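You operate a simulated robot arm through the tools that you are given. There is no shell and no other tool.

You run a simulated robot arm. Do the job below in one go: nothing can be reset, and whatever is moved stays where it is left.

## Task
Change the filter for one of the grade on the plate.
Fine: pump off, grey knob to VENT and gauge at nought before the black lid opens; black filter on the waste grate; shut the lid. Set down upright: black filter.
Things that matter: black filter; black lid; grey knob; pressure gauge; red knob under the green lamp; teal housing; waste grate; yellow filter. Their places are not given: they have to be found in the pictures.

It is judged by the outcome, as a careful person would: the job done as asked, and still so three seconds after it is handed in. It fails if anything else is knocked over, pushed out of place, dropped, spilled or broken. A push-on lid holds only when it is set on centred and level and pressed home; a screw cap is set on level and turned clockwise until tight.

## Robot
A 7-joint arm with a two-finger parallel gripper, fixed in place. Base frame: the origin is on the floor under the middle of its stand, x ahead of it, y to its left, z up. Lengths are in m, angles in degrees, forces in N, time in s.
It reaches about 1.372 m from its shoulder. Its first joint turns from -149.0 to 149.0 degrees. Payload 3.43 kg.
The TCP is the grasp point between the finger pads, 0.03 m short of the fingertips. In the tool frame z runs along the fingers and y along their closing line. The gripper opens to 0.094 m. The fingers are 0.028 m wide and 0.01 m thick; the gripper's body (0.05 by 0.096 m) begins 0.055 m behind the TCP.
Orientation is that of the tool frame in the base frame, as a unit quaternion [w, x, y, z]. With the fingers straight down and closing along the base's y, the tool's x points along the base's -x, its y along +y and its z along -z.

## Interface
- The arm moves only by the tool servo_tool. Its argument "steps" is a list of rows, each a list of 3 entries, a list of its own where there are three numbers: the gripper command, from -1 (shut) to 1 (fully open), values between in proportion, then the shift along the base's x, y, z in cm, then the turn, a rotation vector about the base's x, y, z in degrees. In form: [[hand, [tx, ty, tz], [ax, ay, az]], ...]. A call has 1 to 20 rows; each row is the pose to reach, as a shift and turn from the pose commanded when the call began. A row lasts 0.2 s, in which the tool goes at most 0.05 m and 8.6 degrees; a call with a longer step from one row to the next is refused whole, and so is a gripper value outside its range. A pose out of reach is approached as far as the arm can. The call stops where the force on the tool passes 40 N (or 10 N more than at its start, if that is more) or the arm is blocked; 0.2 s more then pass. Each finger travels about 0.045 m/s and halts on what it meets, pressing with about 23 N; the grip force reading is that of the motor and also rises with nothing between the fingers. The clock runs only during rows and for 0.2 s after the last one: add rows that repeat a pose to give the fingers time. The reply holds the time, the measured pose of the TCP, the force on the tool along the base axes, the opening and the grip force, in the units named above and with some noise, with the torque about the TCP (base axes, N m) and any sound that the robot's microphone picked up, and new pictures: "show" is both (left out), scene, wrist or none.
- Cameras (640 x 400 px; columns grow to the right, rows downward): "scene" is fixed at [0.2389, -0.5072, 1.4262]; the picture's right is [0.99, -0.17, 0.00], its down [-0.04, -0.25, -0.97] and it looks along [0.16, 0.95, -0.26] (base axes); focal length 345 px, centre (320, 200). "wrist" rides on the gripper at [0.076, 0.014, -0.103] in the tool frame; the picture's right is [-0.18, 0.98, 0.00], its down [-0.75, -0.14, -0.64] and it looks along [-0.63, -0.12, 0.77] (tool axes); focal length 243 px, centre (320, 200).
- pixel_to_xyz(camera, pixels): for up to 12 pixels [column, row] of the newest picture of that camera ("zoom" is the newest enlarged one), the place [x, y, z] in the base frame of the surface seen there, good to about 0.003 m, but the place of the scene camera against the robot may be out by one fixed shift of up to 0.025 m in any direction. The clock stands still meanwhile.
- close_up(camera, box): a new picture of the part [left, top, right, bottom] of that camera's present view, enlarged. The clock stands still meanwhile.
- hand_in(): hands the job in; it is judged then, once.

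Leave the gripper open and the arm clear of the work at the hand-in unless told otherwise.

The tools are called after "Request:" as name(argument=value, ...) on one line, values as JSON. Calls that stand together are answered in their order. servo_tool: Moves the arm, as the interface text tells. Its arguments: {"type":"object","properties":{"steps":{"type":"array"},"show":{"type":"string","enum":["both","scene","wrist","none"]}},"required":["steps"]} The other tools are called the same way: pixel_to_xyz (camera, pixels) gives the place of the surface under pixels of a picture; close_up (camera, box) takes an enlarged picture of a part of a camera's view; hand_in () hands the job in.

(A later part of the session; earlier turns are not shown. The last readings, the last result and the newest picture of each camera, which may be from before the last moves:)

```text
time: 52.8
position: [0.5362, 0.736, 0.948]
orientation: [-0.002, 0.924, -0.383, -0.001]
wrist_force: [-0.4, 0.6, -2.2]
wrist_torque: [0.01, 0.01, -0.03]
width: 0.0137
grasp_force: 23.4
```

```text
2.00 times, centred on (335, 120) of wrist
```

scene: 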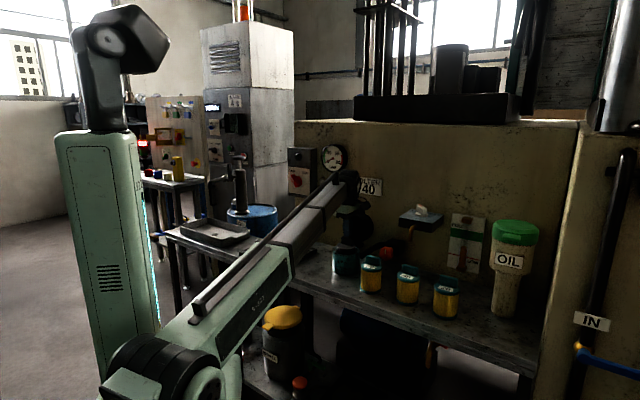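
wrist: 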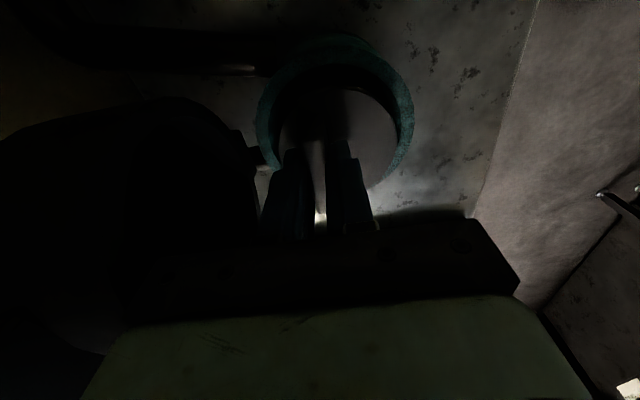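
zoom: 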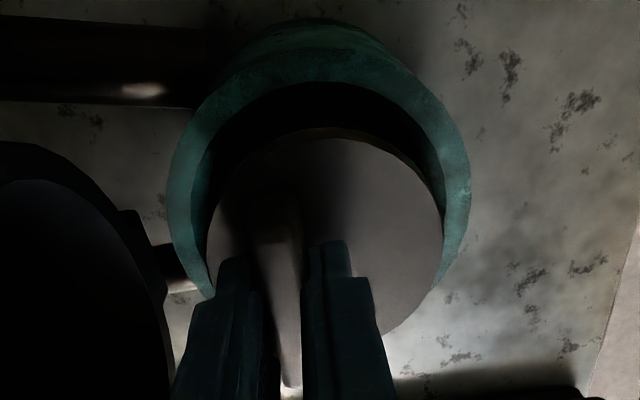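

The filter has risen about 8 mm with only about 2 N of load, so it is held now. I keep lifting gently.

Request:
servo_tool(steps=[[-1, [0, 0, 0.3], [0, 0, 0]], [-1, [0, 0, 0.6], [0, 0, 0]], [-1, [0, 0, 0.9], [0, 0, 0]], [-1, [0, 0, 1.2], [0, 0, 0]], [-1, [0, 0, 1.5], [0, 0, 0]]], show="wrist")

Request:
close_up(camera="scene", box=[330, 210, 370, 260])

```text
time: 54.0
position: [0.5373, 0.7356, 0.9636]
orientation: [-0.002, 0.924, -0.382, 0.0]
wrist_force: [-0.3, -0.4, -2.2]
wrist_torque: [0.04, -0.02, 0.0]
width: 0.0138
grasp_force: 23.4
```

wrist: 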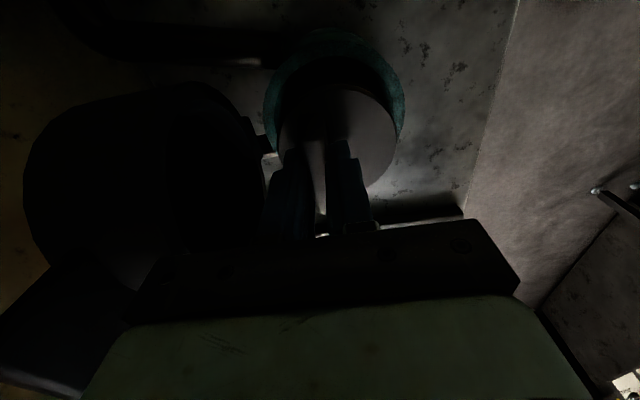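

```text
8.00 times, centred on (350, 235) of scene
```

zoom: 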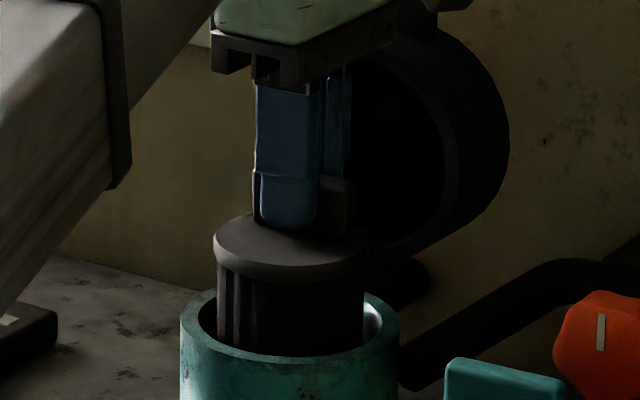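

It is held and rising out of the housing. I continue lifting slowly by 7.6 cm to clear the rim.

Request:
servo_tool(steps=[[-1, [0, 0, 0.3], [0, 0, 0]], [-1, [0, 0, 0.7], [0, 0, 0]], [-1, [0, 0, 1.1], [0, 0, 0]], [-1, [0, 0, 1.5], [0, 0, 0]], [-1, [0, 0, 1.9], [0, 0, 0]], [-1, [0, 0, 2.3], [0, 0, 0]], [-1, [0, 0, 2.7], [0, 0, 0]], [-1, [0, 0, 3.1], [0, 0, 0]], [-1, [0, 0, 3.5], [0, 0, 0]], [-1, [0, 0, 3.9], [0, 0, 0]], [-1, [0, 0, 4.3], [0, 0, 0]], [-1, [0, 0, 4.7], [0, 0, 0]], [-1, [0, 0, 5.1], [0, 0, 0]], [-1, [0, 0, 5.5], [0, 0, 0]], [-1, [0, 0, 5.9], [0, 0, 0]], [-1, [0, 0, 6.3], [0, 0, 0]], [-1, [0, 0, 6.7], [0, 0, 0]], [-1, [0, 0, 7.1], [0, 0, 0]], [-1, [0, 0, 7.4], [0, 0, 0]], [-1, [0, 0, 7.6], [0, 0, 0]]])

Request:
close_up(camera="scene", box=[310, 190, 390, 280])

```text
time: 58.2
position: [0.5369, 0.7367, 1.0387]
orientation: [-0.002, 0.924, -0.382, -0.001]
wrist_force: [-0.2, -0.4, -2.8]
wrist_torque: [0.02, -0.02, 0.01]
width: 0.014
grasp_force: 22.7
```

scene: 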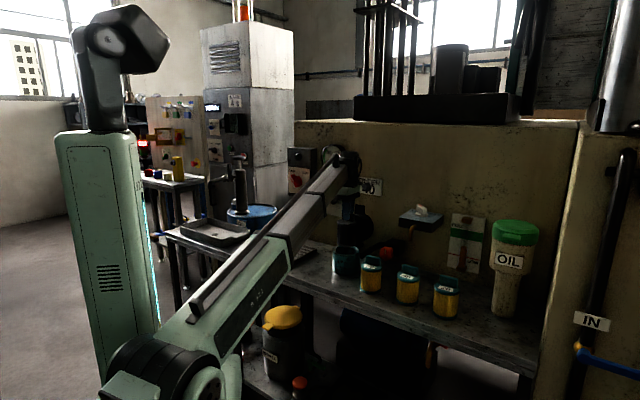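
wrist: 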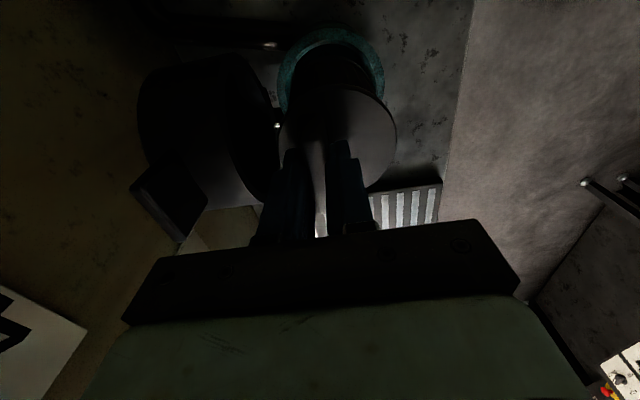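

```text
4.44 times, centred on (350, 235) of scene
```

zoom: 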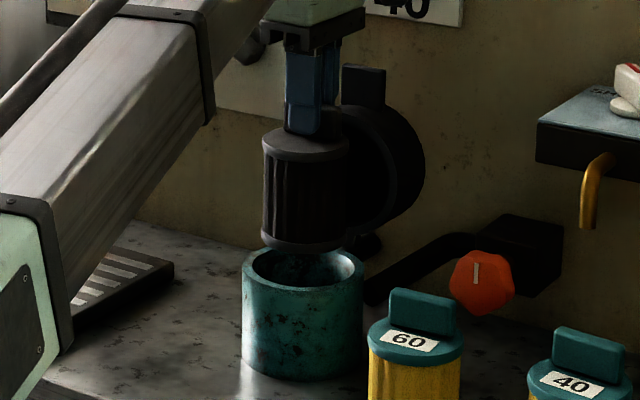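

The filter is clear of the rim (its bottom at about z 0.917). Now I carry it level toward the waste grate, to u≈−0.41, well away from the orange disc, with gentle acceleration.

Request:
servo_tool(steps=[[-1, [-0.22, 0.16, 0], [0, 0, 0]], [-1, [-0.67, 0.47, 0], [0, 0, 0]], [-1, [-1.34, 0.94, 0], [0, 0, 0]], [-1, [-2.23, 1.57, 0], [0, 0, 0]], [-1, [-3.35, 2.36, 0], [0, 0, 0]], [-1, [-4.46, 3.14, 0], [0, 0, 0]], [-1, [-5.8, 4.08, 0], [0, 0, 0]], [-1, [-7.14, 5.02, 0], [0, 0, 0]], [-1, [-8.47, 5.97, 0], [0, 0, 0]], [-1, [-9.81, 6.91, 0], [0, 0, 0]], [-1, [-11.15, 7.85, 0], [0, 0, 0]], [-1, [-12.49, 8.79, 0], [0, 0, 0]], [-1, [-13.83, 9.73, 0], [0, 0, 0]], [-1, [-15.16, 10.68, 0], [0, 0, 0]], [-1, [-16.5, 11.62, 0], [0, 0, 0]], [-1, [-17.84, 12.56, 0], [0, 0, 0]], [-1, [-19.18, 13.5, 0], [0, 0, 0]], [-1, [-20.52, 14.44, 0], [0, 0, 0]], [-1, [-21.6, 15.2, 0], [0, 0, 0]], [-1, [-22.3, 15.7, 0], [0, 0, 0]]])

Request:
close_up(camera="scene", box=[220, 190, 340, 290])

```text
time: 62.4
position: [0.314, 0.892, 1.0388]
orientation: [-0.002, 0.924, -0.383, -0.001]
wrist_force: [0.0, 0.2, -3.4]
wrist_torque: [0.04, -0.02, -0.01]
width: 0.0136
grasp_force: 22.9
```

scene: 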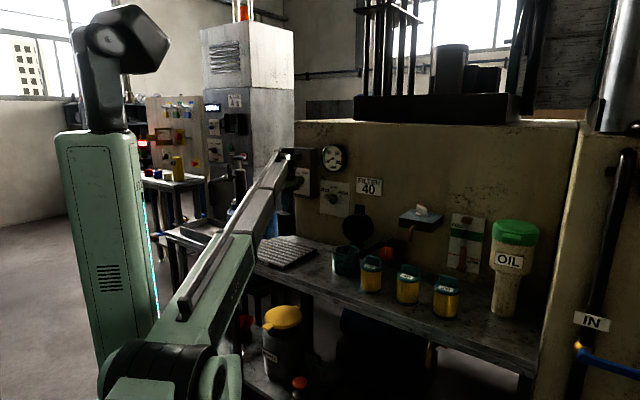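
wrist: 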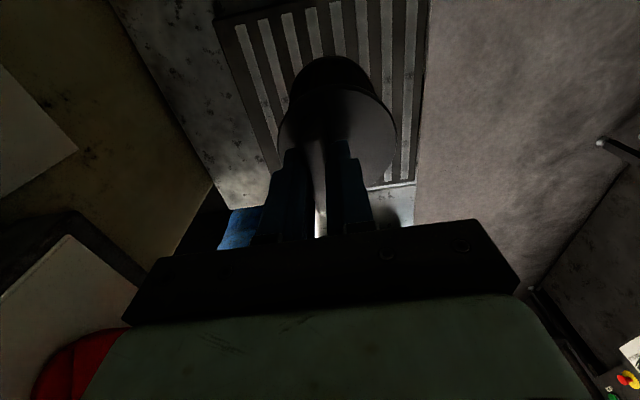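

```text
4.00 times, centred on (280, 240) of scene
```

zoom: 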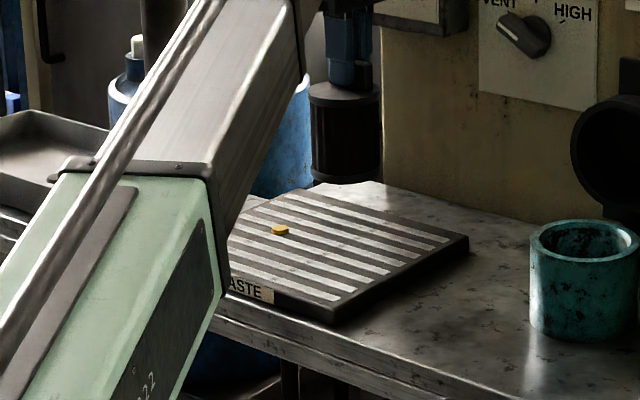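

The filter hangs level over the grate. I lower it 8 cm first, leaving about 1–2 cm.

Request:
servo_tool(steps=[[-1, [0, 0, -0.3], [0, 0, 0]], [-1, [0, 0, -0.8], [0, 0, 0]], [-1, [0, 0, -1.4], [0, 0, 0]], [-1, [0, 0, -2.0], [0, 0, 0]], [-1, [0, 0, -2.6], [0, 0, 0]], [-1, [0, 0, -3.2], [0, 0, 0]], [-1, [0, 0, -3.8], [0, 0, 0]], [-1, [0, 0, -4.4], [0, 0, 0]], [-1, [0, 0, -5.0], [0, 0, 0]], [-1, [0, 0, -5.6], [0, 0, 0]], [-1, [0, 0, -6.2], [0, 0, 0]], [-1, [0, 0, -6.8], [0, 0, 0]], [-1, [0, 0, -7.3], [0, 0, 0]], [-1, [0, 0, -7.7], [0, 0, 0]], [-1, [0, 0, -8.0], [0, 0, 0]], [-1, [0, 0, -8.0], [0, 0, 0]]])

Request:
close_up(camera="scene", box=[230, 200, 340, 290])

```text
time: 65.8
position: [0.3145, 0.8927, 0.9584]
orientation: [-0.002, 0.924, -0.383, 0.0]
wrist_force: [0.0, 0.0, -2.3]
wrist_torque: [-0.01, -0.05, -0.02]
width: 0.014
grasp_force: 23.1
```

scene: 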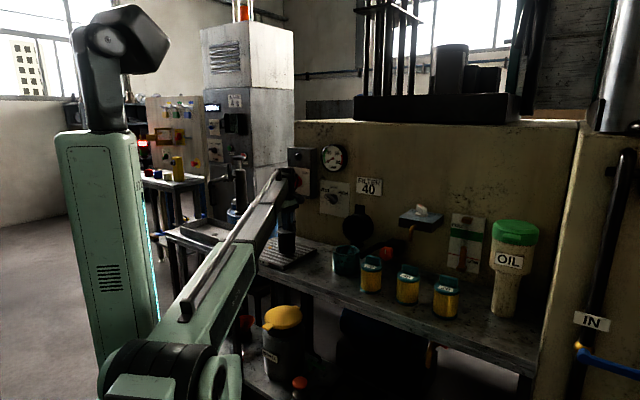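
wrist: 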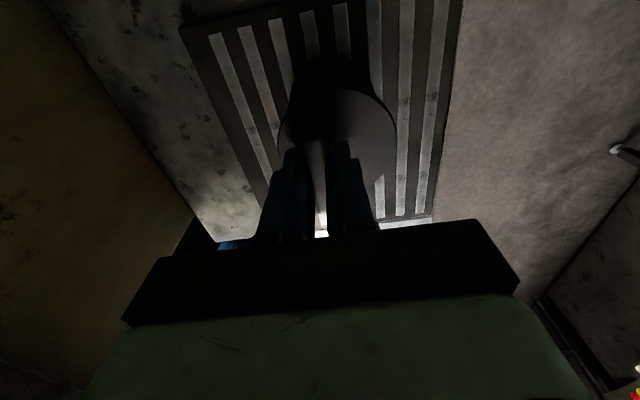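

```text
4.44 times, centred on (285, 245) of scene
```

zoom: 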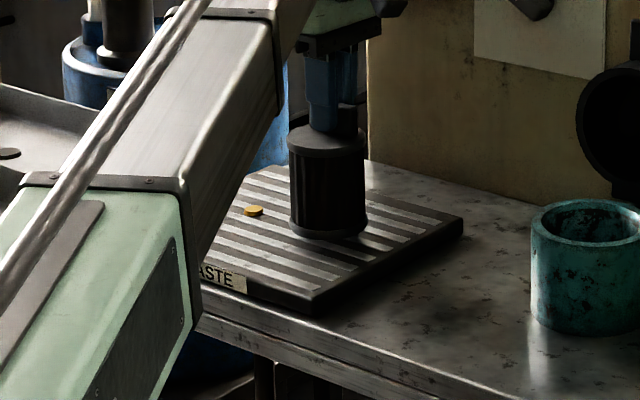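

I lower in 2–3 mm steps and watch for contact.

Request:
servo_tool(steps=[[-1, [0, 0, -0.3], [0, 0, 0]], [-1, [0, 0, -0.6], [0, 0, 0]], [-1, [0, 0, -0.9], [0, 0, 0]]], show="none")

Request:
servo_tool(steps=[[-1, [0, 0, -0.2], [0, 0, 0]], [-1, [0, 0, -0.4], [0, 0, 0]]], show="none")

Request:
servo_tool(steps=[[-1, [0, 0, -0.2], [0, 0, 0]], [-1, [0, 0, -0.4], [0, 0, 0]]], show="scene")

```text
time: 66.6
position: [0.3129, 0.8928, 0.9497]
orientation: [-0.001, 0.924, -0.383, 0.0]
wrist_force: [-0.5, 1.1, -2.5]
wrist_torque: [0.01, -0.04, 0.01]
width: 0.014
grasp_force: 22.1
```

```text
time: 67.2
position: [0.3136, 0.8923, 0.9464]
orientation: [-0.002, 0.924, -0.382, 0.0]
wrist_force: [0.4, 0.1, 3.5]
wrist_torque: [-0.1, 0.11, 0.02]
width: 0.0139
grasp_force: 23.4
```

```text
time: 67.9
position: [0.3133, 0.8934, 0.9462]
orientation: [-0.004, 0.924, -0.382, -0.001]
wrist_force: [-1.1, -1.5, 9.6]
wrist_torque: [-0.58, 0.11, -0.08]
width: 0.0139
grasp_force: 23.1
stopped in row 2: the force on the tool passed its limit at 42 N (the readings are from after the stop); the commanded pose is now the measured one
```

scene: 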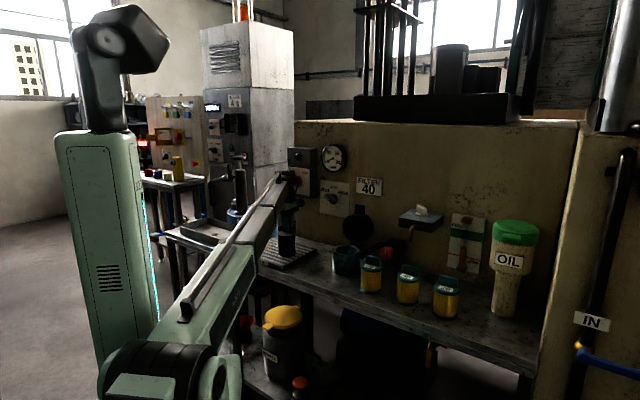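

The filter is resting on the grate. I open the fingers and rise straight up.

Request:
servo_tool(steps=[[-0.6, [0, 0, 0.05], [0, 0, 0]], [-0.4, [0, 0, 0.05], [0, 0, 0]], [-0.3, [0, 0, 0.05], [0, 0, 0]], [-0.3, [0, 0, 0.05], [0, 0, 0]], [-0.3, [0, 0, 1], [0, 0, 0]], [-0.3, [0, 0, 3], [0, 0, 0]], [-0.3, [0, 0, 5.5], [0, 0, 0]], [-0.3, [0, 0, 9], [0, 0, 0]], [-0.3, [0, 0, 13], [0, 0, 0]], [-0.3, [0, 0, 17], [0, 0, 0]], [-0.3, [0, 0, 17], [0, 0, 0]]])

Request:
close_up(camera="scene", box=[230, 200, 340, 290])

```text
time: 70.3
position: [0.3141, 0.8943, 1.1132]
orientation: [-0.004, 0.924, -0.383, -0.001]
wrist_force: [-0.3, 0.1, -0.7]
wrist_torque: [-0.01, -0.03, -0.02]
width: 0.0332
grasp_force: 0.0
```

scene: 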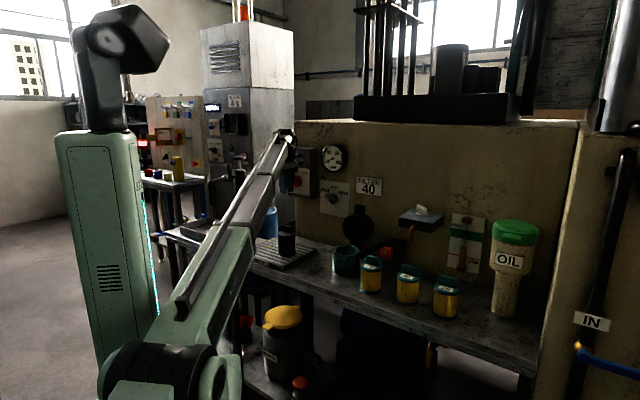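
wrist: 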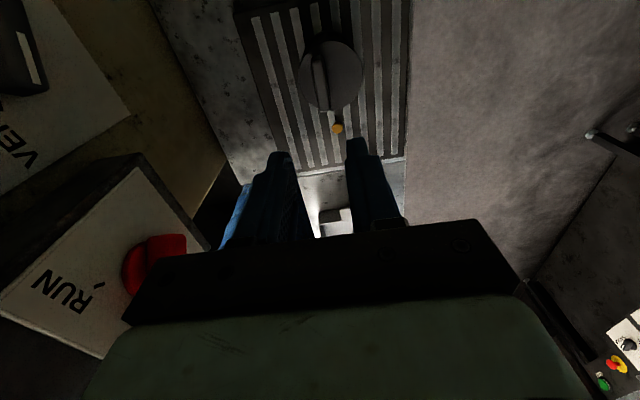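

```text
4.44 times, centred on (285, 245) of scene
```

zoom: 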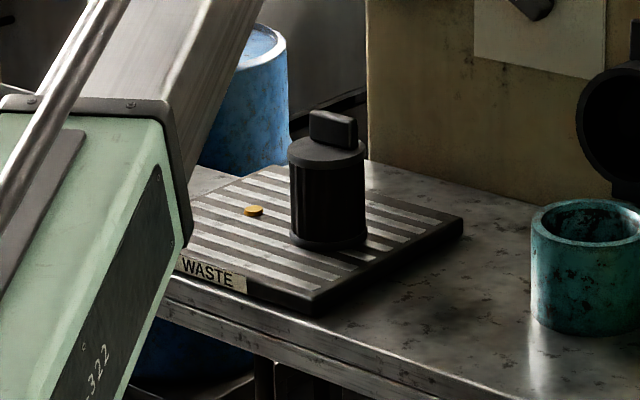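

The black filter stands upright on the grate, clear of the orange disc. Next I travel at height to above the yellow filter marked 40.

Request:
servo_tool(steps=[[-0.2, [1.5, -1.6, 3], [0, 0, 0]], [-0.2, [4, -4.3, 6], [0, 0, 0]], [-0.2, [7, -7.5, 8], [0, 0, 0]], [-0.2, [10, -10.7, 8.7], [0, 0, 0]], [-0.2, [13.2, -14, 8.7], [0, 0, 0]], [-0.2, [16.4, -17.5, 8.7], [0, 0, 0]], [-0.2, [19.6, -21, 8.7], [0, 0, 0]], [-0.2, [22.8, -24.5, 8.7], [0, 0, 0]], [-0.2, [26, -28, 8.7], [0, 0, 0]], [-0.2, [29.2, -31.5, 8.7], [0, 0, 0]], [-0.2, [32.2, -34.8, 8.7], [0, 0, 0]], [-0.2, [35, -37.8, 8.7], [0, 0, 0]], [-0.2, [37.1, -39.9, 8.7], [0, 0, 0]], [-0.2, [37.1, -39.9, 8.7], [0, 0, 0]]])

Request:
close_up(camera="wrist", box=[240, 0, 440, 150])

```text
time: 73.3
position: [0.6885, 0.497, 1.1946]
orientation: [-0.008, 0.924, -0.382, 0.002]
wrist_force: [0.2, -0.4, -0.1]
wrist_torque: [-0.02, 0.03, 0.0]
width: 0.0375
grasp_force: 0.1
out of reach, approached as far as the arm can: row 9, 10, 11, 12, 13, 14
```

scene: 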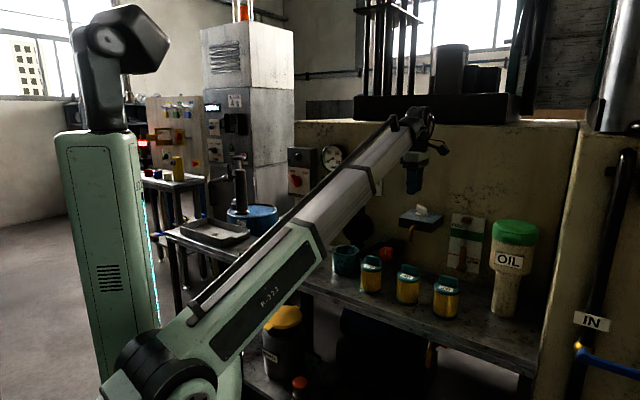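
wrist: 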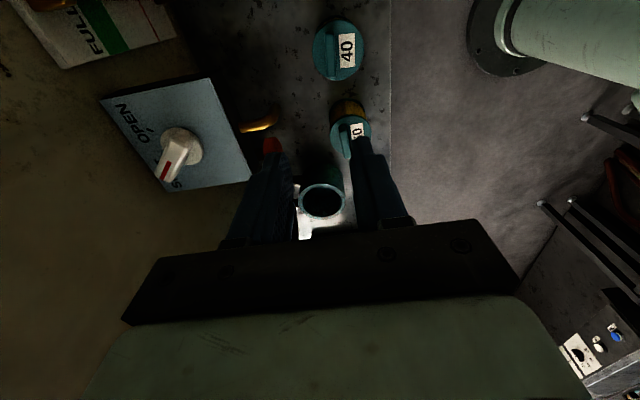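

```text
2.67 times, centred on (340, 75) of wrist
```

zoom: 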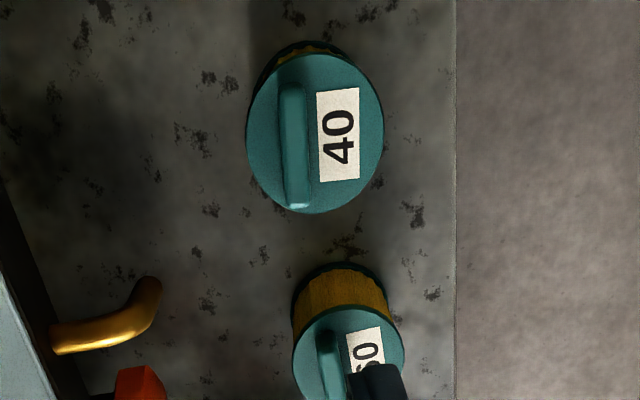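

The wrist is near a roll limit with this hand orientation. The grip is symmetric, so I'll flip the hand 180° about vertical at this height, putting the camera on the left side.

Request:
servo_tool(steps=[[-0.2, [0, 0, 0], [0, 0, -8.2]], [-0.2, [0, 0, 0], [0, 0, -16.4]], [-0.2, [0, 0, 0], [0, 0, -24.5]], [-0.2, [0, 0, 0], [0, 0, -32.7]], [-0.2, [0, 0, 0], [0, 0, -40.9]], [-0.2, [0, 0, 0], [0, 0, -49.1]], [-0.2, [0, 0, 0], [0, 0, -57.3]], [-0.2, [0, 0, 0], [0, 0, -65.5]], [-0.2, [0, 0, 0], [0, 0, -73.6]], [-0.2, [0, 0, 0], [0, 0, -81.8]], [-0.2, [0, 0, 0], [0, 0, -90]], [-0.2, [0, 0, 0], [0, 0, -90]]], show="none")

Request:
servo_tool(steps=[[-0.2, [0, 0, 0], [0, 0, -8.2]], [-0.2, [0, 0, 0], [0, 0, -16.4]], [-0.2, [0, 0, 0], [0, 0, -24.5]], [-0.2, [0, 0, 0], [0, 0, -32.7]], [-0.2, [0, 0, 0], [0, 0, -40.9]], [-0.2, [0, 0, 0], [0, 0, -49.1]], [-0.2, [0, 0, 0], [0, 0, -57.3]], [-0.2, [0, 0, 0], [0, 0, -65.5]], [-0.2, [0, 0, 0], [0, 0, -73.6]], [-0.2, [0, 0, 0], [0, 0, -81.8]], [-0.2, [0, 0, 0], [0, 0, -90]], [-0.2, [0, 0, 0], [0, 0, -90]]])

```text
time: 75.1
position: [0.6909, 0.4972, 1.1941]
orientation: [0.013, -0.596, 0.803, -0.002]
wrist_force: [1.7, -0.6, -1.6]
wrist_torque: [0.17, 0.15, 0.12]
width: 0.0377
grasp_force: 0.0
stopped in row 8: the force on the tool passed its limit at 58 N (the readings are from after the stop); the commanded pose is now the measured one
```

```text
time: 75.5
position: [0.6913, 0.4995, 1.1942]
orientation: [0.016, -0.568, 0.823, -0.002]
wrist_force: [1.5, 0.6, -1.8]
wrist_torque: [0.1, 0.1, 0.08]
width: 0.0374
grasp_force: 0.1
stopped in row 1: the force on the tool passed its limit at 52 N (the readings are from after the stop); the commanded pose is now the measured one
```

scene: 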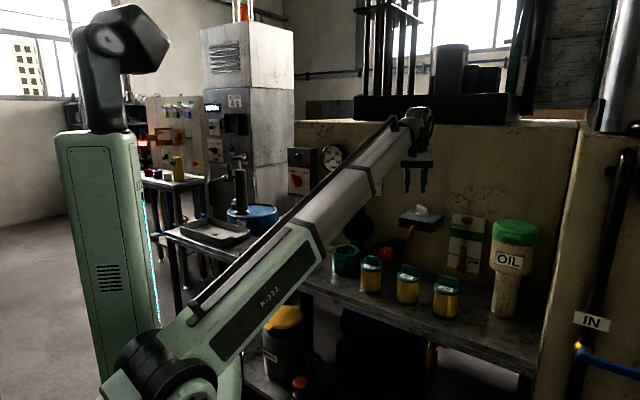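
wrist: 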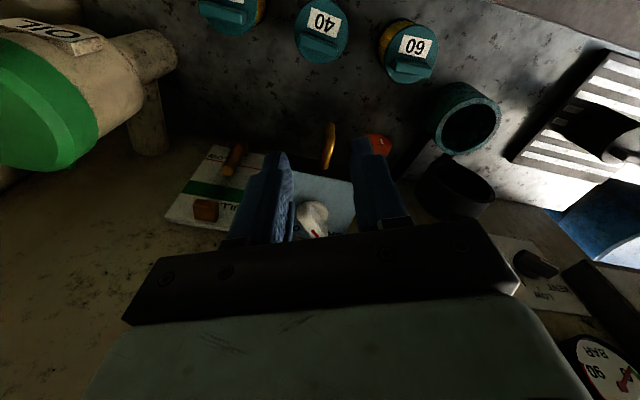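

The move was blocked: rotating that way brings the camera mount against the robot's own forearm (force spikes, nothing else nearby). I'll turn back and move left; then I flip by pointing the hand at the wall and rolling.

Request:
servo_tool(steps=[[-0.2, [0, 0, 0], [-0.19, 0.11, 7.3]], [-0.2, [-1, 0.4, 0], [-0.38, 0.22, 14.6]], [-0.2, [-4, 1.6, 0], [-0.57, 0.32, 21.9]], [-0.2, [-7.5, 3.1, 0], [-0.76, 0.43, 29.2]], [-0.2, [-11, 4.6, 0.2], [-0.94, 0.54, 36.6]], [-0.2, [-14.5, 6.1, 0.4], [-1.13, 0.65, 43.9]], [-0.2, [-18, 7.6, 0.6], [-1.32, 0.75, 51.2]], [-0.2, [-21.5, 9, 0.6], [-1.51, 0.86, 58.5]], [-0.2, [-24.1, 10, 0.6], [-1.7, 0.97, 65.8]], [-0.2, [-24.1, 10, 0.6], [-1.7, 0.97, 65.8]]], show="scene")

```text
time: 77.7
position: [0.4582, 0.6121, 1.1737]
orientation: [-0.017, 0.924, -0.382, 0.003]
wrist_force: [0.2, 0.0, -0.2]
wrist_torque: [0.01, 0.04, 0.02]
width: 0.0377
grasp_force: 0.1
out of reach, approached as far as the arm can: row 4, 5, 6, 7, 8, 9, 10
```

scene: 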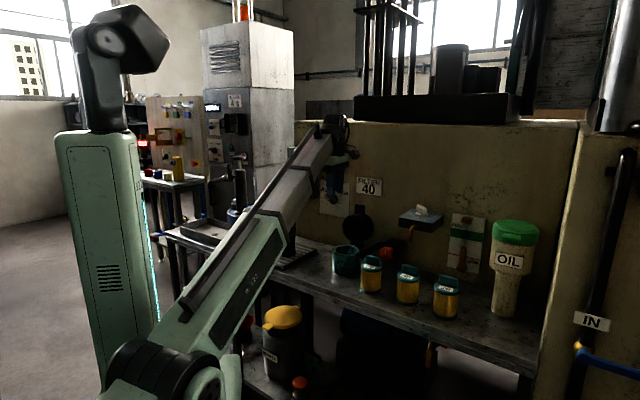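

So the limit is wrist flex when the hand is high and close in, not roll. Lower down there should be room. I descend to z≈1.06 and then go right to above filter 40, with no flip needed.

Request:
servo_tool(steps=[[-0.2, [0, 0, -4], [0, 0, 0]], [-0.2, [0, 0, -8], [0, 0, 0]], [-0.2, [0, 0, -12], [0, 0, 0]], [-0.2, [2, -0.9, -14], [0, 0, 0]], [-0.2, [5.5, -2.4, -14], [0, 0, 0]], [-0.2, [9, -4, -14], [0, 0, 0]], [-0.2, [12.5, -5.6, -14], [0, 0, 0]], [-0.2, [16, -7.1, -14], [0, 0, 0]], [-0.2, [19.5, -8.7, -14], [0, 0, 0]], [-0.2, [22, -9.8, -14], [0, 0, 0]], [-0.2, [23.5, -10.45, -14], [0, 0, 0]], [-0.2, [23.5, -10.45, -14], [0, 0, 0]]])

Request:
close_up(camera="wrist", box=[240, 0, 440, 200])

```text
time: 80.3
position: [0.694, 0.5072, 1.0336]
orientation: [0.0, 0.924, -0.383, -0.002]
wrist_force: [-0.5, -0.5, -0.4]
wrist_torque: [0.02, 0.02, 0.0]
width: 0.0373
grasp_force: 0.0
```

scene: 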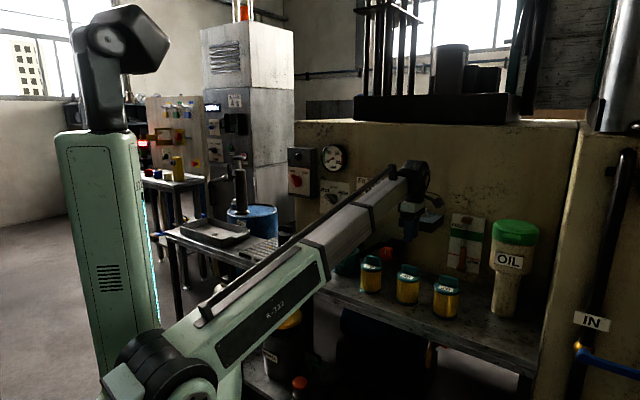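
wrist: 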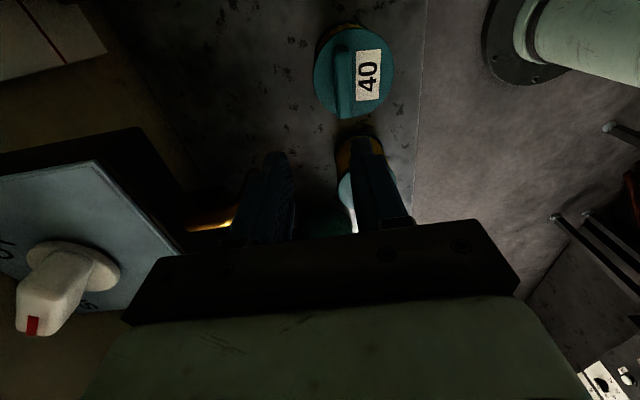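

```text
2.00 times, centred on (340, 100) of wrist
```

zoom: 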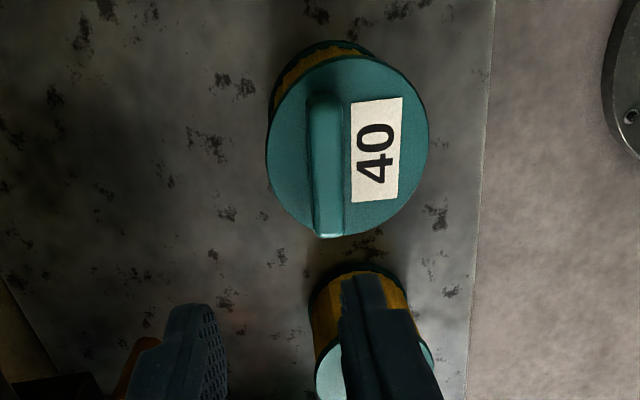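

The orientation is exact again and filter 40 is in view at (355,75). I'll measure its handle.

Request:
pixel_to_xyz(camera="zoom", pixels=[[325, 105], [327, 135], [329, 165], [331, 195], [333, 225], [312, 165], [342, 165], [270, 150], [425, 150], [345, 62], [345, 235], [415, 170]])

Request:
pixel_to_xyz(camera="wrist", pixels=[[160, 225], [100, 165], [140, 135], [210, 225], [180, 250]])

```text
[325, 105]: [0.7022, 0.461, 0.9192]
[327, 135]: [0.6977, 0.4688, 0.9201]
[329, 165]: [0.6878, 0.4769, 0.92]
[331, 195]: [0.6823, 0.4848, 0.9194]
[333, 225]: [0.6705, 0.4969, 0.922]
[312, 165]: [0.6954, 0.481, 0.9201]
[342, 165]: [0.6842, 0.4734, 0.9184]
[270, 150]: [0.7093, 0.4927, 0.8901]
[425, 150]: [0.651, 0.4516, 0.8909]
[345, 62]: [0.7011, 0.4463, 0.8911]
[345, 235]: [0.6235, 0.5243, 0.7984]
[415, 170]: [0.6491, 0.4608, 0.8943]
```

```text
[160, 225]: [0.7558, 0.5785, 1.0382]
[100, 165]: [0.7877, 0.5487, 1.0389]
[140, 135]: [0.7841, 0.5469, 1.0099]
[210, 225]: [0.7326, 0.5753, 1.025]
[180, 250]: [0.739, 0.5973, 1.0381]
```

Filter 40's handle centre is about (0.687,0.479), top z 0.920, disc z 0.8905. I line up above it and descend.

Request:
servo_tool(steps=[[-0.2, [-0.3, -1.4, 0], [0, 0, 0]], [-0.2, [-0.68, -2.79, 0], [0, 0, 0]], [-0.2, [-0.68, -2.79, -3], [0, 0, 0]], [-0.2, [-0.68, -2.79, -6], [0, 0, 0]], [-0.2, [-0.68, -2.79, -7], [0, 0, 0]], [-0.2, [-0.68, -2.79, -7], [0, 0, 0]]])

Request:
close_up(camera="wrist", box=[240, 0, 440, 240])

```text
time: 81.7
position: [0.6863, 0.4794, 0.9627]
orientation: [0.001, 0.924, -0.384, -0.002]
wrist_force: [-0.1, -0.1, 0.3]
wrist_torque: [0.0, 0.0, -0.02]
width: 0.0375
grasp_force: 0.1
```

scene: 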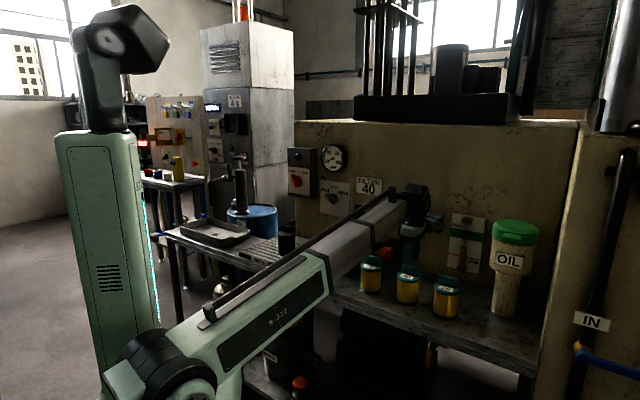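
wrist: 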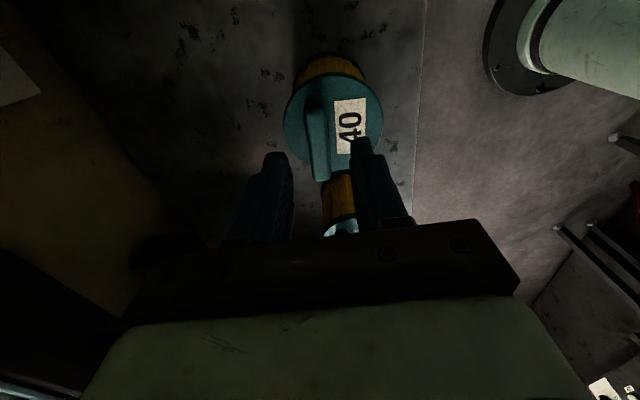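

```text
1.67 times, centred on (340, 120) of wrist
```

zoom: 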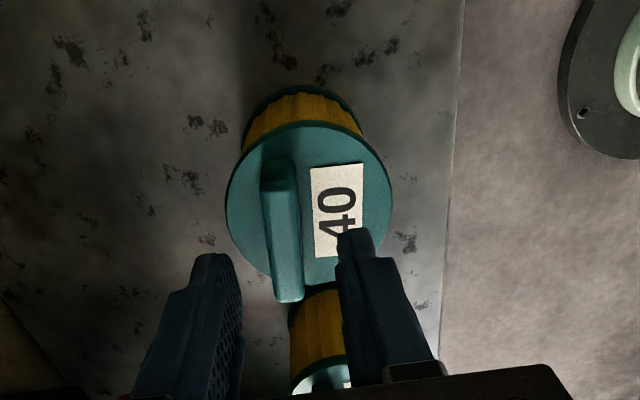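

Request:
pixel_to_xyz(camera="zoom", pixels=[[275, 170], [280, 200], [284, 230], [288, 260], [291, 290], [268, 230], [298, 230], [230, 200], [390, 200]])

```text
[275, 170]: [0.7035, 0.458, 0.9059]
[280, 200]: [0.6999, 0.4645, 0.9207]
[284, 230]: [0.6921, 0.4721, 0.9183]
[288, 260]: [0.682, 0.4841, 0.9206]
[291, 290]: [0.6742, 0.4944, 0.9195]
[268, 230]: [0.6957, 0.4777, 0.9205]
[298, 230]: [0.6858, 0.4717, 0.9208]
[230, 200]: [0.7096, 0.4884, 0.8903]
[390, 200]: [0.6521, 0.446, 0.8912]
```

Centred. I descend 3.4 cm and close on the handle, giving the fingers time to settle.

Request:
servo_tool(steps=[[-0.2, [0, 0, -1.2], [0, 0, 0]], [-0.2, [0, 0, -2.4], [0, 0, 0]], [-0.2, [0, 0, -3.4], [0, 0, 0]], [-0.2, [0, 0, -3.4], [0, 0, 0]], [-1, [0, 0, -3.4], [0, 0, 0]], [-1, [0, 0, -3.4], [0, 0, 0]], [-1, [0, 0, -3.4], [0, 0, 0]], [-1, [0, 0, -3.4], [0, 0, 0]], [-1, [0, 0, -3.4], [0, 0, 0]], [-1, [0, 0, -3.4], [0, 0, 0]], [-1, [0, 0, -3.4], [0, 0, 0]]], show="scene")

Request:
servo_tool(steps=[[-1, [0, 0, 0.3], [0, 0, 0]], [-1, [0, 0, 0.6], [0, 0, 0]], [-1, [0, 0, 0.9], [0, 0, 0]]], show="none")

Request:
close_up(camera="scene", box=[360, 230, 460, 320])

```text
time: 84.1
position: [0.686, 0.48, 0.9306]
orientation: [0.001, 0.924, -0.383, -0.001]
wrist_force: [-0.9, 0.1, 0.9]
wrist_torque: [0.04, -0.04, -0.01]
width: 0.0138
grasp_force: 23.1
```

scene: 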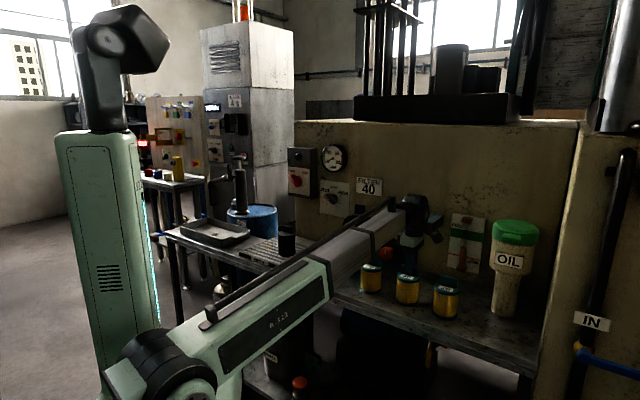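

```text
time: 84.9
position: [0.686, 0.4786, 0.9384]
orientation: [0.0, 0.924, -0.383, -0.002]
wrist_force: [0.3, -0.3, -2.7]
wrist_torque: [0.01, -0.05, 0.03]
width: 0.0135
grasp_force: 23.4
```

```text
4.44 times, centred on (410, 275) of scene
```

zoom: 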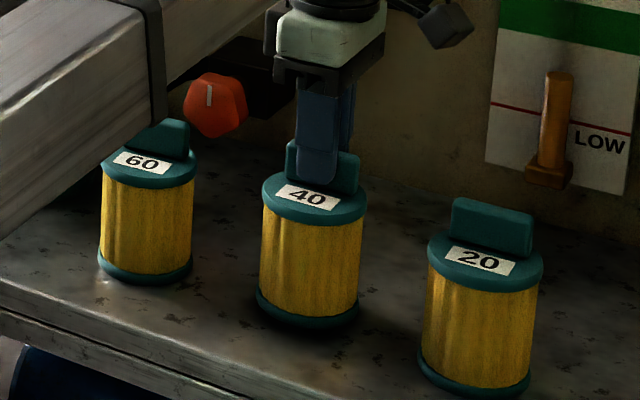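

Filter 40 is off the bench and held (2.7 N). The forearm appears close to filter 60, so I'll check that clearance before moving.

Request:
pixel_to_xyz(camera="scene", pixels=[[372, 248], [365, 250], [358, 260], [345, 265], [372, 235], [376, 256], [371, 268], [335, 275]])

```text
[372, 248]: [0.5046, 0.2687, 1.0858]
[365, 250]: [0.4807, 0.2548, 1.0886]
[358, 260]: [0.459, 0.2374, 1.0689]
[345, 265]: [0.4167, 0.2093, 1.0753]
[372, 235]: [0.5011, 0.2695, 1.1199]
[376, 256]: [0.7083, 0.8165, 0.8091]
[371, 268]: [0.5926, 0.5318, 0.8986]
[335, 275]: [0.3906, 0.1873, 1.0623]
```

The forearm is well in front and above, so it is clear. I lift filter 40 slowly by 14.7 cm so it passes over filter 60 and the housing rim.

Request:
servo_tool(steps=[[-1, [0, 0, 0.3], [0, 0, 0]], [-1, [0, 0, 0.8], [0, 0, 0]], [-1, [0, 0, 1.5], [0, 0, 0]], [-1, [0, 0, 2.3], [0, 0, 0]], [-1, [0, 0, 3.1], [0, 0, 0]], [-1, [0, 0, 3.9], [0, 0, 0]], [-1, [0, 0, 4.7], [0, 0, 0]], [-1, [0, 0, 5.5], [0, 0, 0]], [-1, [0, 0, 6.3], [0, 0, 0]], [-1, [0, 0, 7.1], [0, 0, 0]], [-1, [0, 0, 7.9], [0, 0, 0]], [-1, [0, 0, 8.7], [0, 0, 0]], [-1, [0, 0, 9.5], [0, 0, 0]], [-1, [0, 0, 10.3], [0, 0, 0]], [-1, [0, 0, 11.1], [0, 0, 0]], [-1, [0, 0, 11.9], [0, 0, 0]], [-1, [0, 0, 12.7], [0, 0, 0]], [-1, [0, 0, 13.5], [0, 0, 0]], [-1, [0, 0, 14.2], [0, 0, 0]], [-1, [0, 0, 14.7], [0, 0, 0]]])

Request:
close_up(camera="scene", box=[360, 200, 460, 310])

```text
time: 89.1
position: [0.686, 0.4785, 1.0863]
orientation: [0.0, 0.923, -0.384, -0.001]
wrist_force: [1.2, 0.0, -1.8]
wrist_torque: [0.0, 0.0, -0.05]
width: 0.0135
grasp_force: 22.8
```

scene: 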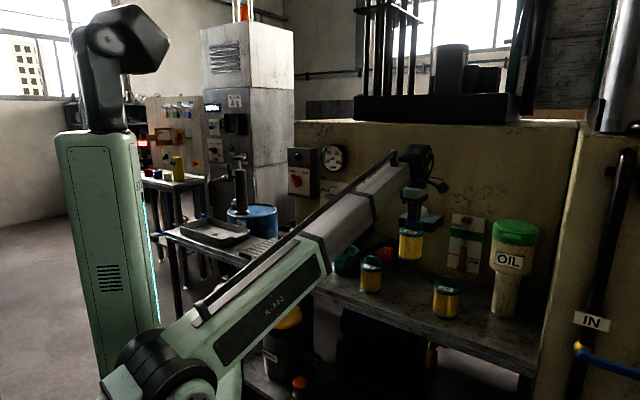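
wrist: 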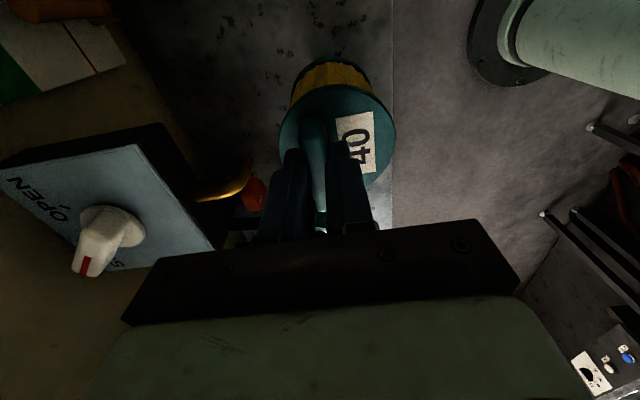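

```text
3.64 times, centred on (410, 255) of scene
```

zoom: 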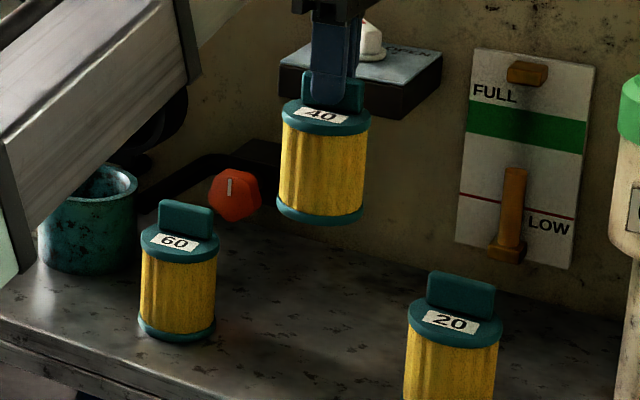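

Filter 40 is held level. I carry it over to the housing at this height with gentle acceleration.

Request:
servo_tool(steps=[[-1, [-0.15, 0.26, 0], [0, 0, 0]], [-1, [-0.45, 0.77, 0], [0, 0, 0]], [-1, [-0.89, 1.55, 0], [0, 0, 0]], [-1, [-1.49, 2.58, 0], [0, 0, 0]], [-1, [-2.24, 3.87, 0], [0, 0, 0]], [-1, [-2.98, 5.16, 0], [0, 0, 0]], [-1, [-3.87, 6.71, 0], [0, 0, 0]], [-1, [-4.77, 8.26, 0], [0, 0, 0]], [-1, [-5.66, 9.8, 0], [0, 0, 0]], [-1, [-6.56, 11.35, 0], [0, 0, 0]], [-1, [-7.45, 12.9, 0], [0, 0, 0]], [-1, [-8.34, 14.45, 0], [0, 0, 0]], [-1, [-9.24, 16.0, 0], [0, 0, 0]], [-1, [-10.13, 17.54, 0], [0, 0, 0]], [-1, [-11.03, 19.09, 0], [0, 0, 0]], [-1, [-11.92, 20.64, 0], [0, 0, 0]], [-1, [-12.81, 22.19, 0], [0, 0, 0]], [-1, [-13.71, 23.74, 0], [0, 0, 0]], [-1, [-14.45, 25.03, 0], [0, 0, 0]], [-1, [-14.9, 25.8, 0], [0, 0, 0]]])

Request:
close_up(camera="scene", box=[310, 190, 390, 290])

Request:
close_up(camera="wrist", box=[230, 0, 430, 200])

```text
time: 93.3
position: [0.5369, 0.7375, 1.086]
orientation: [0.001, 0.924, -0.383, -0.001]
wrist_force: [0.0, 0.9, -1.2]
wrist_torque: [0.06, -0.03, 0.01]
width: 0.0137
grasp_force: 22.8
```

scene: 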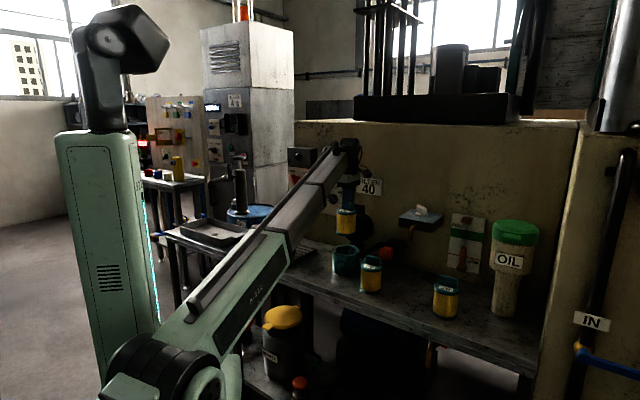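
wrist: 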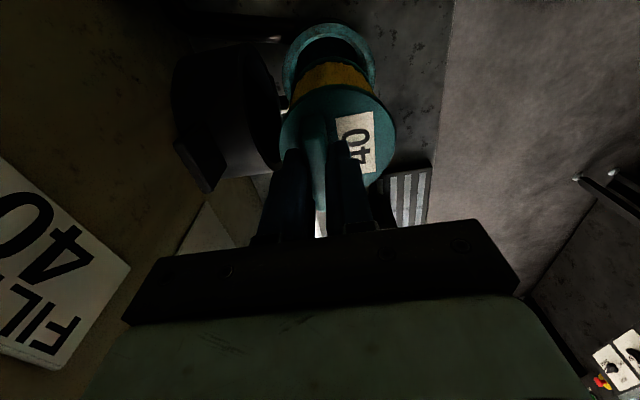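

```text
4.00 times, centred on (350, 240) of scene
```

zoom: 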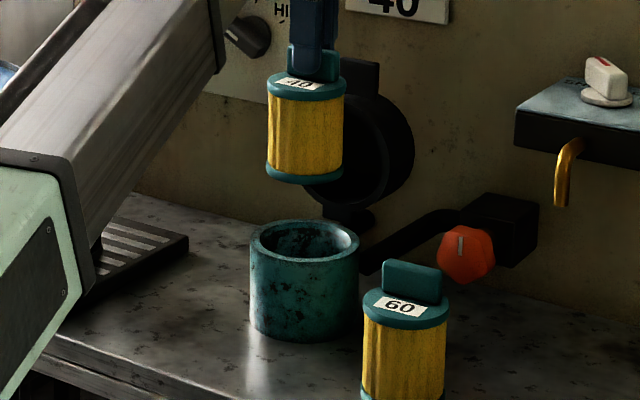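

```text
2.00 times, centred on (330, 100) of wrist
```

zoom: 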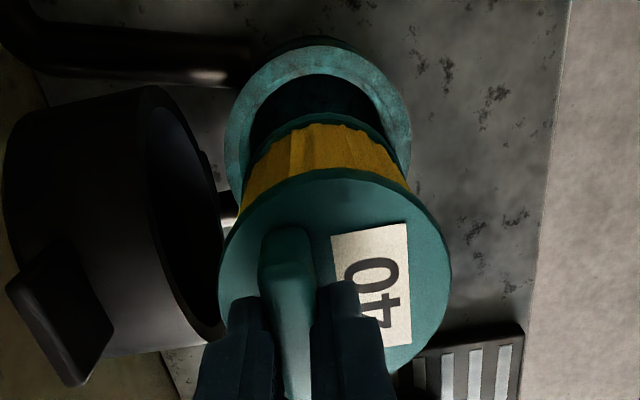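

Filter and housing line up from the side. I'll measure the housing rim to verify centring in depth too.

Request:
pixel_to_xyz(camera="zoom", pixels=[[240, 120], [245, 160], [265, 85], [300, 62], [340, 58], [375, 80], [398, 110], [400, 150], [232, 170], [255, 130], [385, 115], [320, 78]])

Request:
pixel_to_xyz(camera="zoom", pixels=[[222, 260], [450, 260], [335, 170], [400, 370], [255, 205], [440, 220], [285, 300], [290, 240]])

```text
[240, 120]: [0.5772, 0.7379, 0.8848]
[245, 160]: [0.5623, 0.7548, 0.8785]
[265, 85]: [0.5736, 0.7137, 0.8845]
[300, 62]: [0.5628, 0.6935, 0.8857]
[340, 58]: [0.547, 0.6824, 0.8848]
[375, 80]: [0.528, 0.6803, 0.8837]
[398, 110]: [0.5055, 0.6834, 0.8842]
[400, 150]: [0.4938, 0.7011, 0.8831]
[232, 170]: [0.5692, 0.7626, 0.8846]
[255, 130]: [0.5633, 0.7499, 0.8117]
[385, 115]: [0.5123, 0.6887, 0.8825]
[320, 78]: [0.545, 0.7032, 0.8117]
```

```text
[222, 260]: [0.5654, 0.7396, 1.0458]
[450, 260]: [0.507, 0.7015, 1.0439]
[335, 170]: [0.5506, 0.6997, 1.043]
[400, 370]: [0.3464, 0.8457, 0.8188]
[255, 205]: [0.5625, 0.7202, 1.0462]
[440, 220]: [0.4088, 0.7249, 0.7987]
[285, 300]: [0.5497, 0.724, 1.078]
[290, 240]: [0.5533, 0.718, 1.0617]
```

The housing floor is at z≈0.812 with an inner radius of about 0.043 against the filter's 0.036, and the filter is centred within about 3 mm. I nudge 1.5 mm and lower it into the mouth of the housing.

Request:
servo_tool(steps=[[-1, [0.1, 0, -0.2], [0, 0, 0]], [-1, [0.2, -0.05, -0.6], [0, 0, 0]], [-1, [0.2, -0.05, -1.2], [0, 0, 0]], [-1, [0.2, -0.05, -1.8], [0, 0, 0]], [-1, [0.2, -0.05, -2.4], [0, 0, 0]], [-1, [0.2, -0.05, -3.0], [0, 0, 0]], [-1, [0.2, -0.05, -3.6], [0, 0, 0]], [-1, [0.2, -0.05, -4.2], [0, 0, 0]], [-1, [0.2, -0.05, -4.8], [0, 0, 0]], [-1, [0.2, -0.05, -5.4], [0, 0, 0]], [-1, [0.2, -0.05, -5.9], [0, 0, 0]], [-1, [0.2, -0.05, -6.3], [0, 0, 0]], [-1, [0.2, -0.05, -6.7], [0, 0, 0]], [-1, [0.2, -0.05, -7.1], [0, 0, 0]], [-1, [0.2, -0.05, -7.5], [0, 0, 0]], [-1, [0.2, -0.05, -7.9], [0, 0, 0]], [-1, [0.2, -0.05, -8.3], [0, 0, 0]], [-1, [0.2, -0.05, -8.6], [0, 0, 0]]])

Request:
close_up(camera="scene", box=[320, 200, 380, 280])

Request:
close_up(camera="wrist", box=[230, 0, 430, 200])

```text
time: 97.1
position: [0.5393, 0.736, 0.9993]
orientation: [0.001, 0.924, -0.383, -0.001]
wrist_force: [-0.1, -1.0, -1.6]
wrist_torque: [-0.01, -0.04, 0.0]
width: 0.0134
grasp_force: 22.6
```

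scene: 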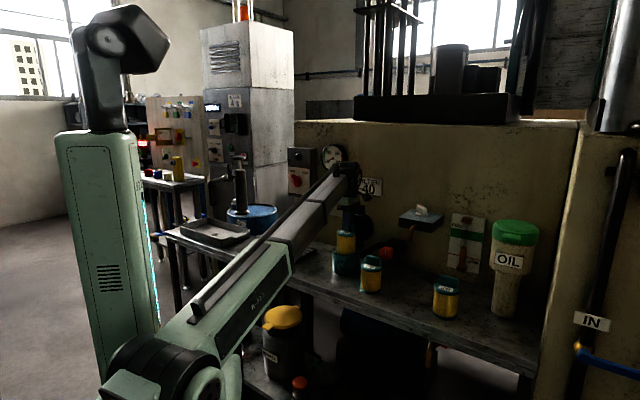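
wrist: 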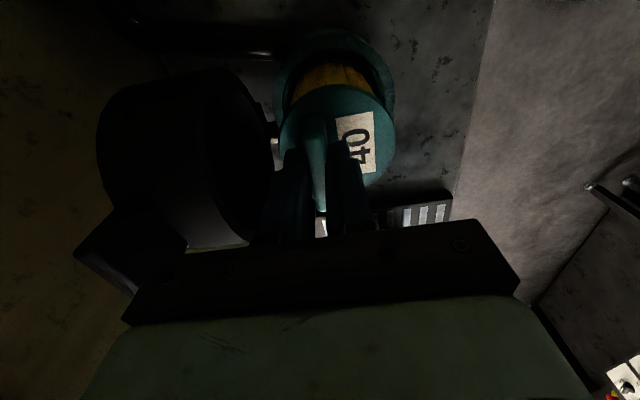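

```text
5.00 times, centred on (350, 240) of scene
```

zoom: 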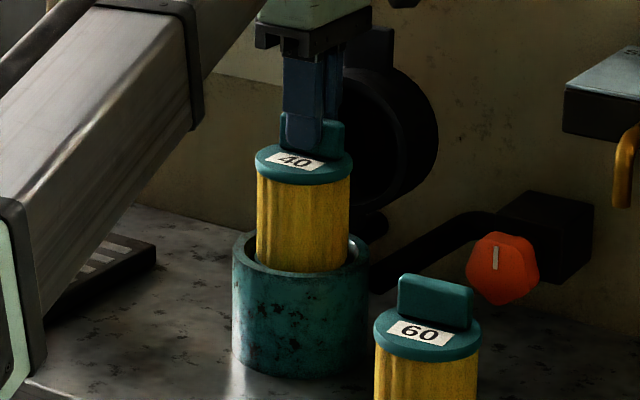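

```text
2.00 times, centred on (330, 100) of wrist
```

zoom: 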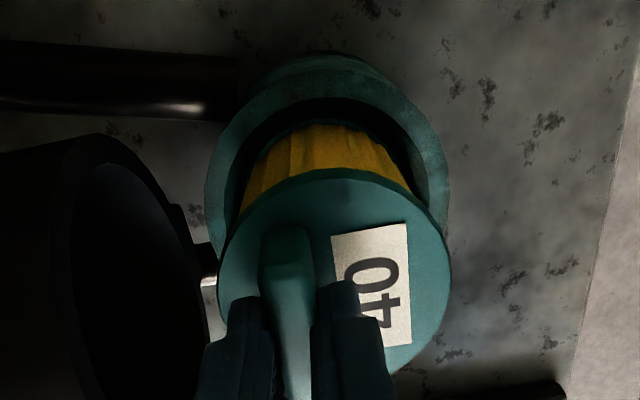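

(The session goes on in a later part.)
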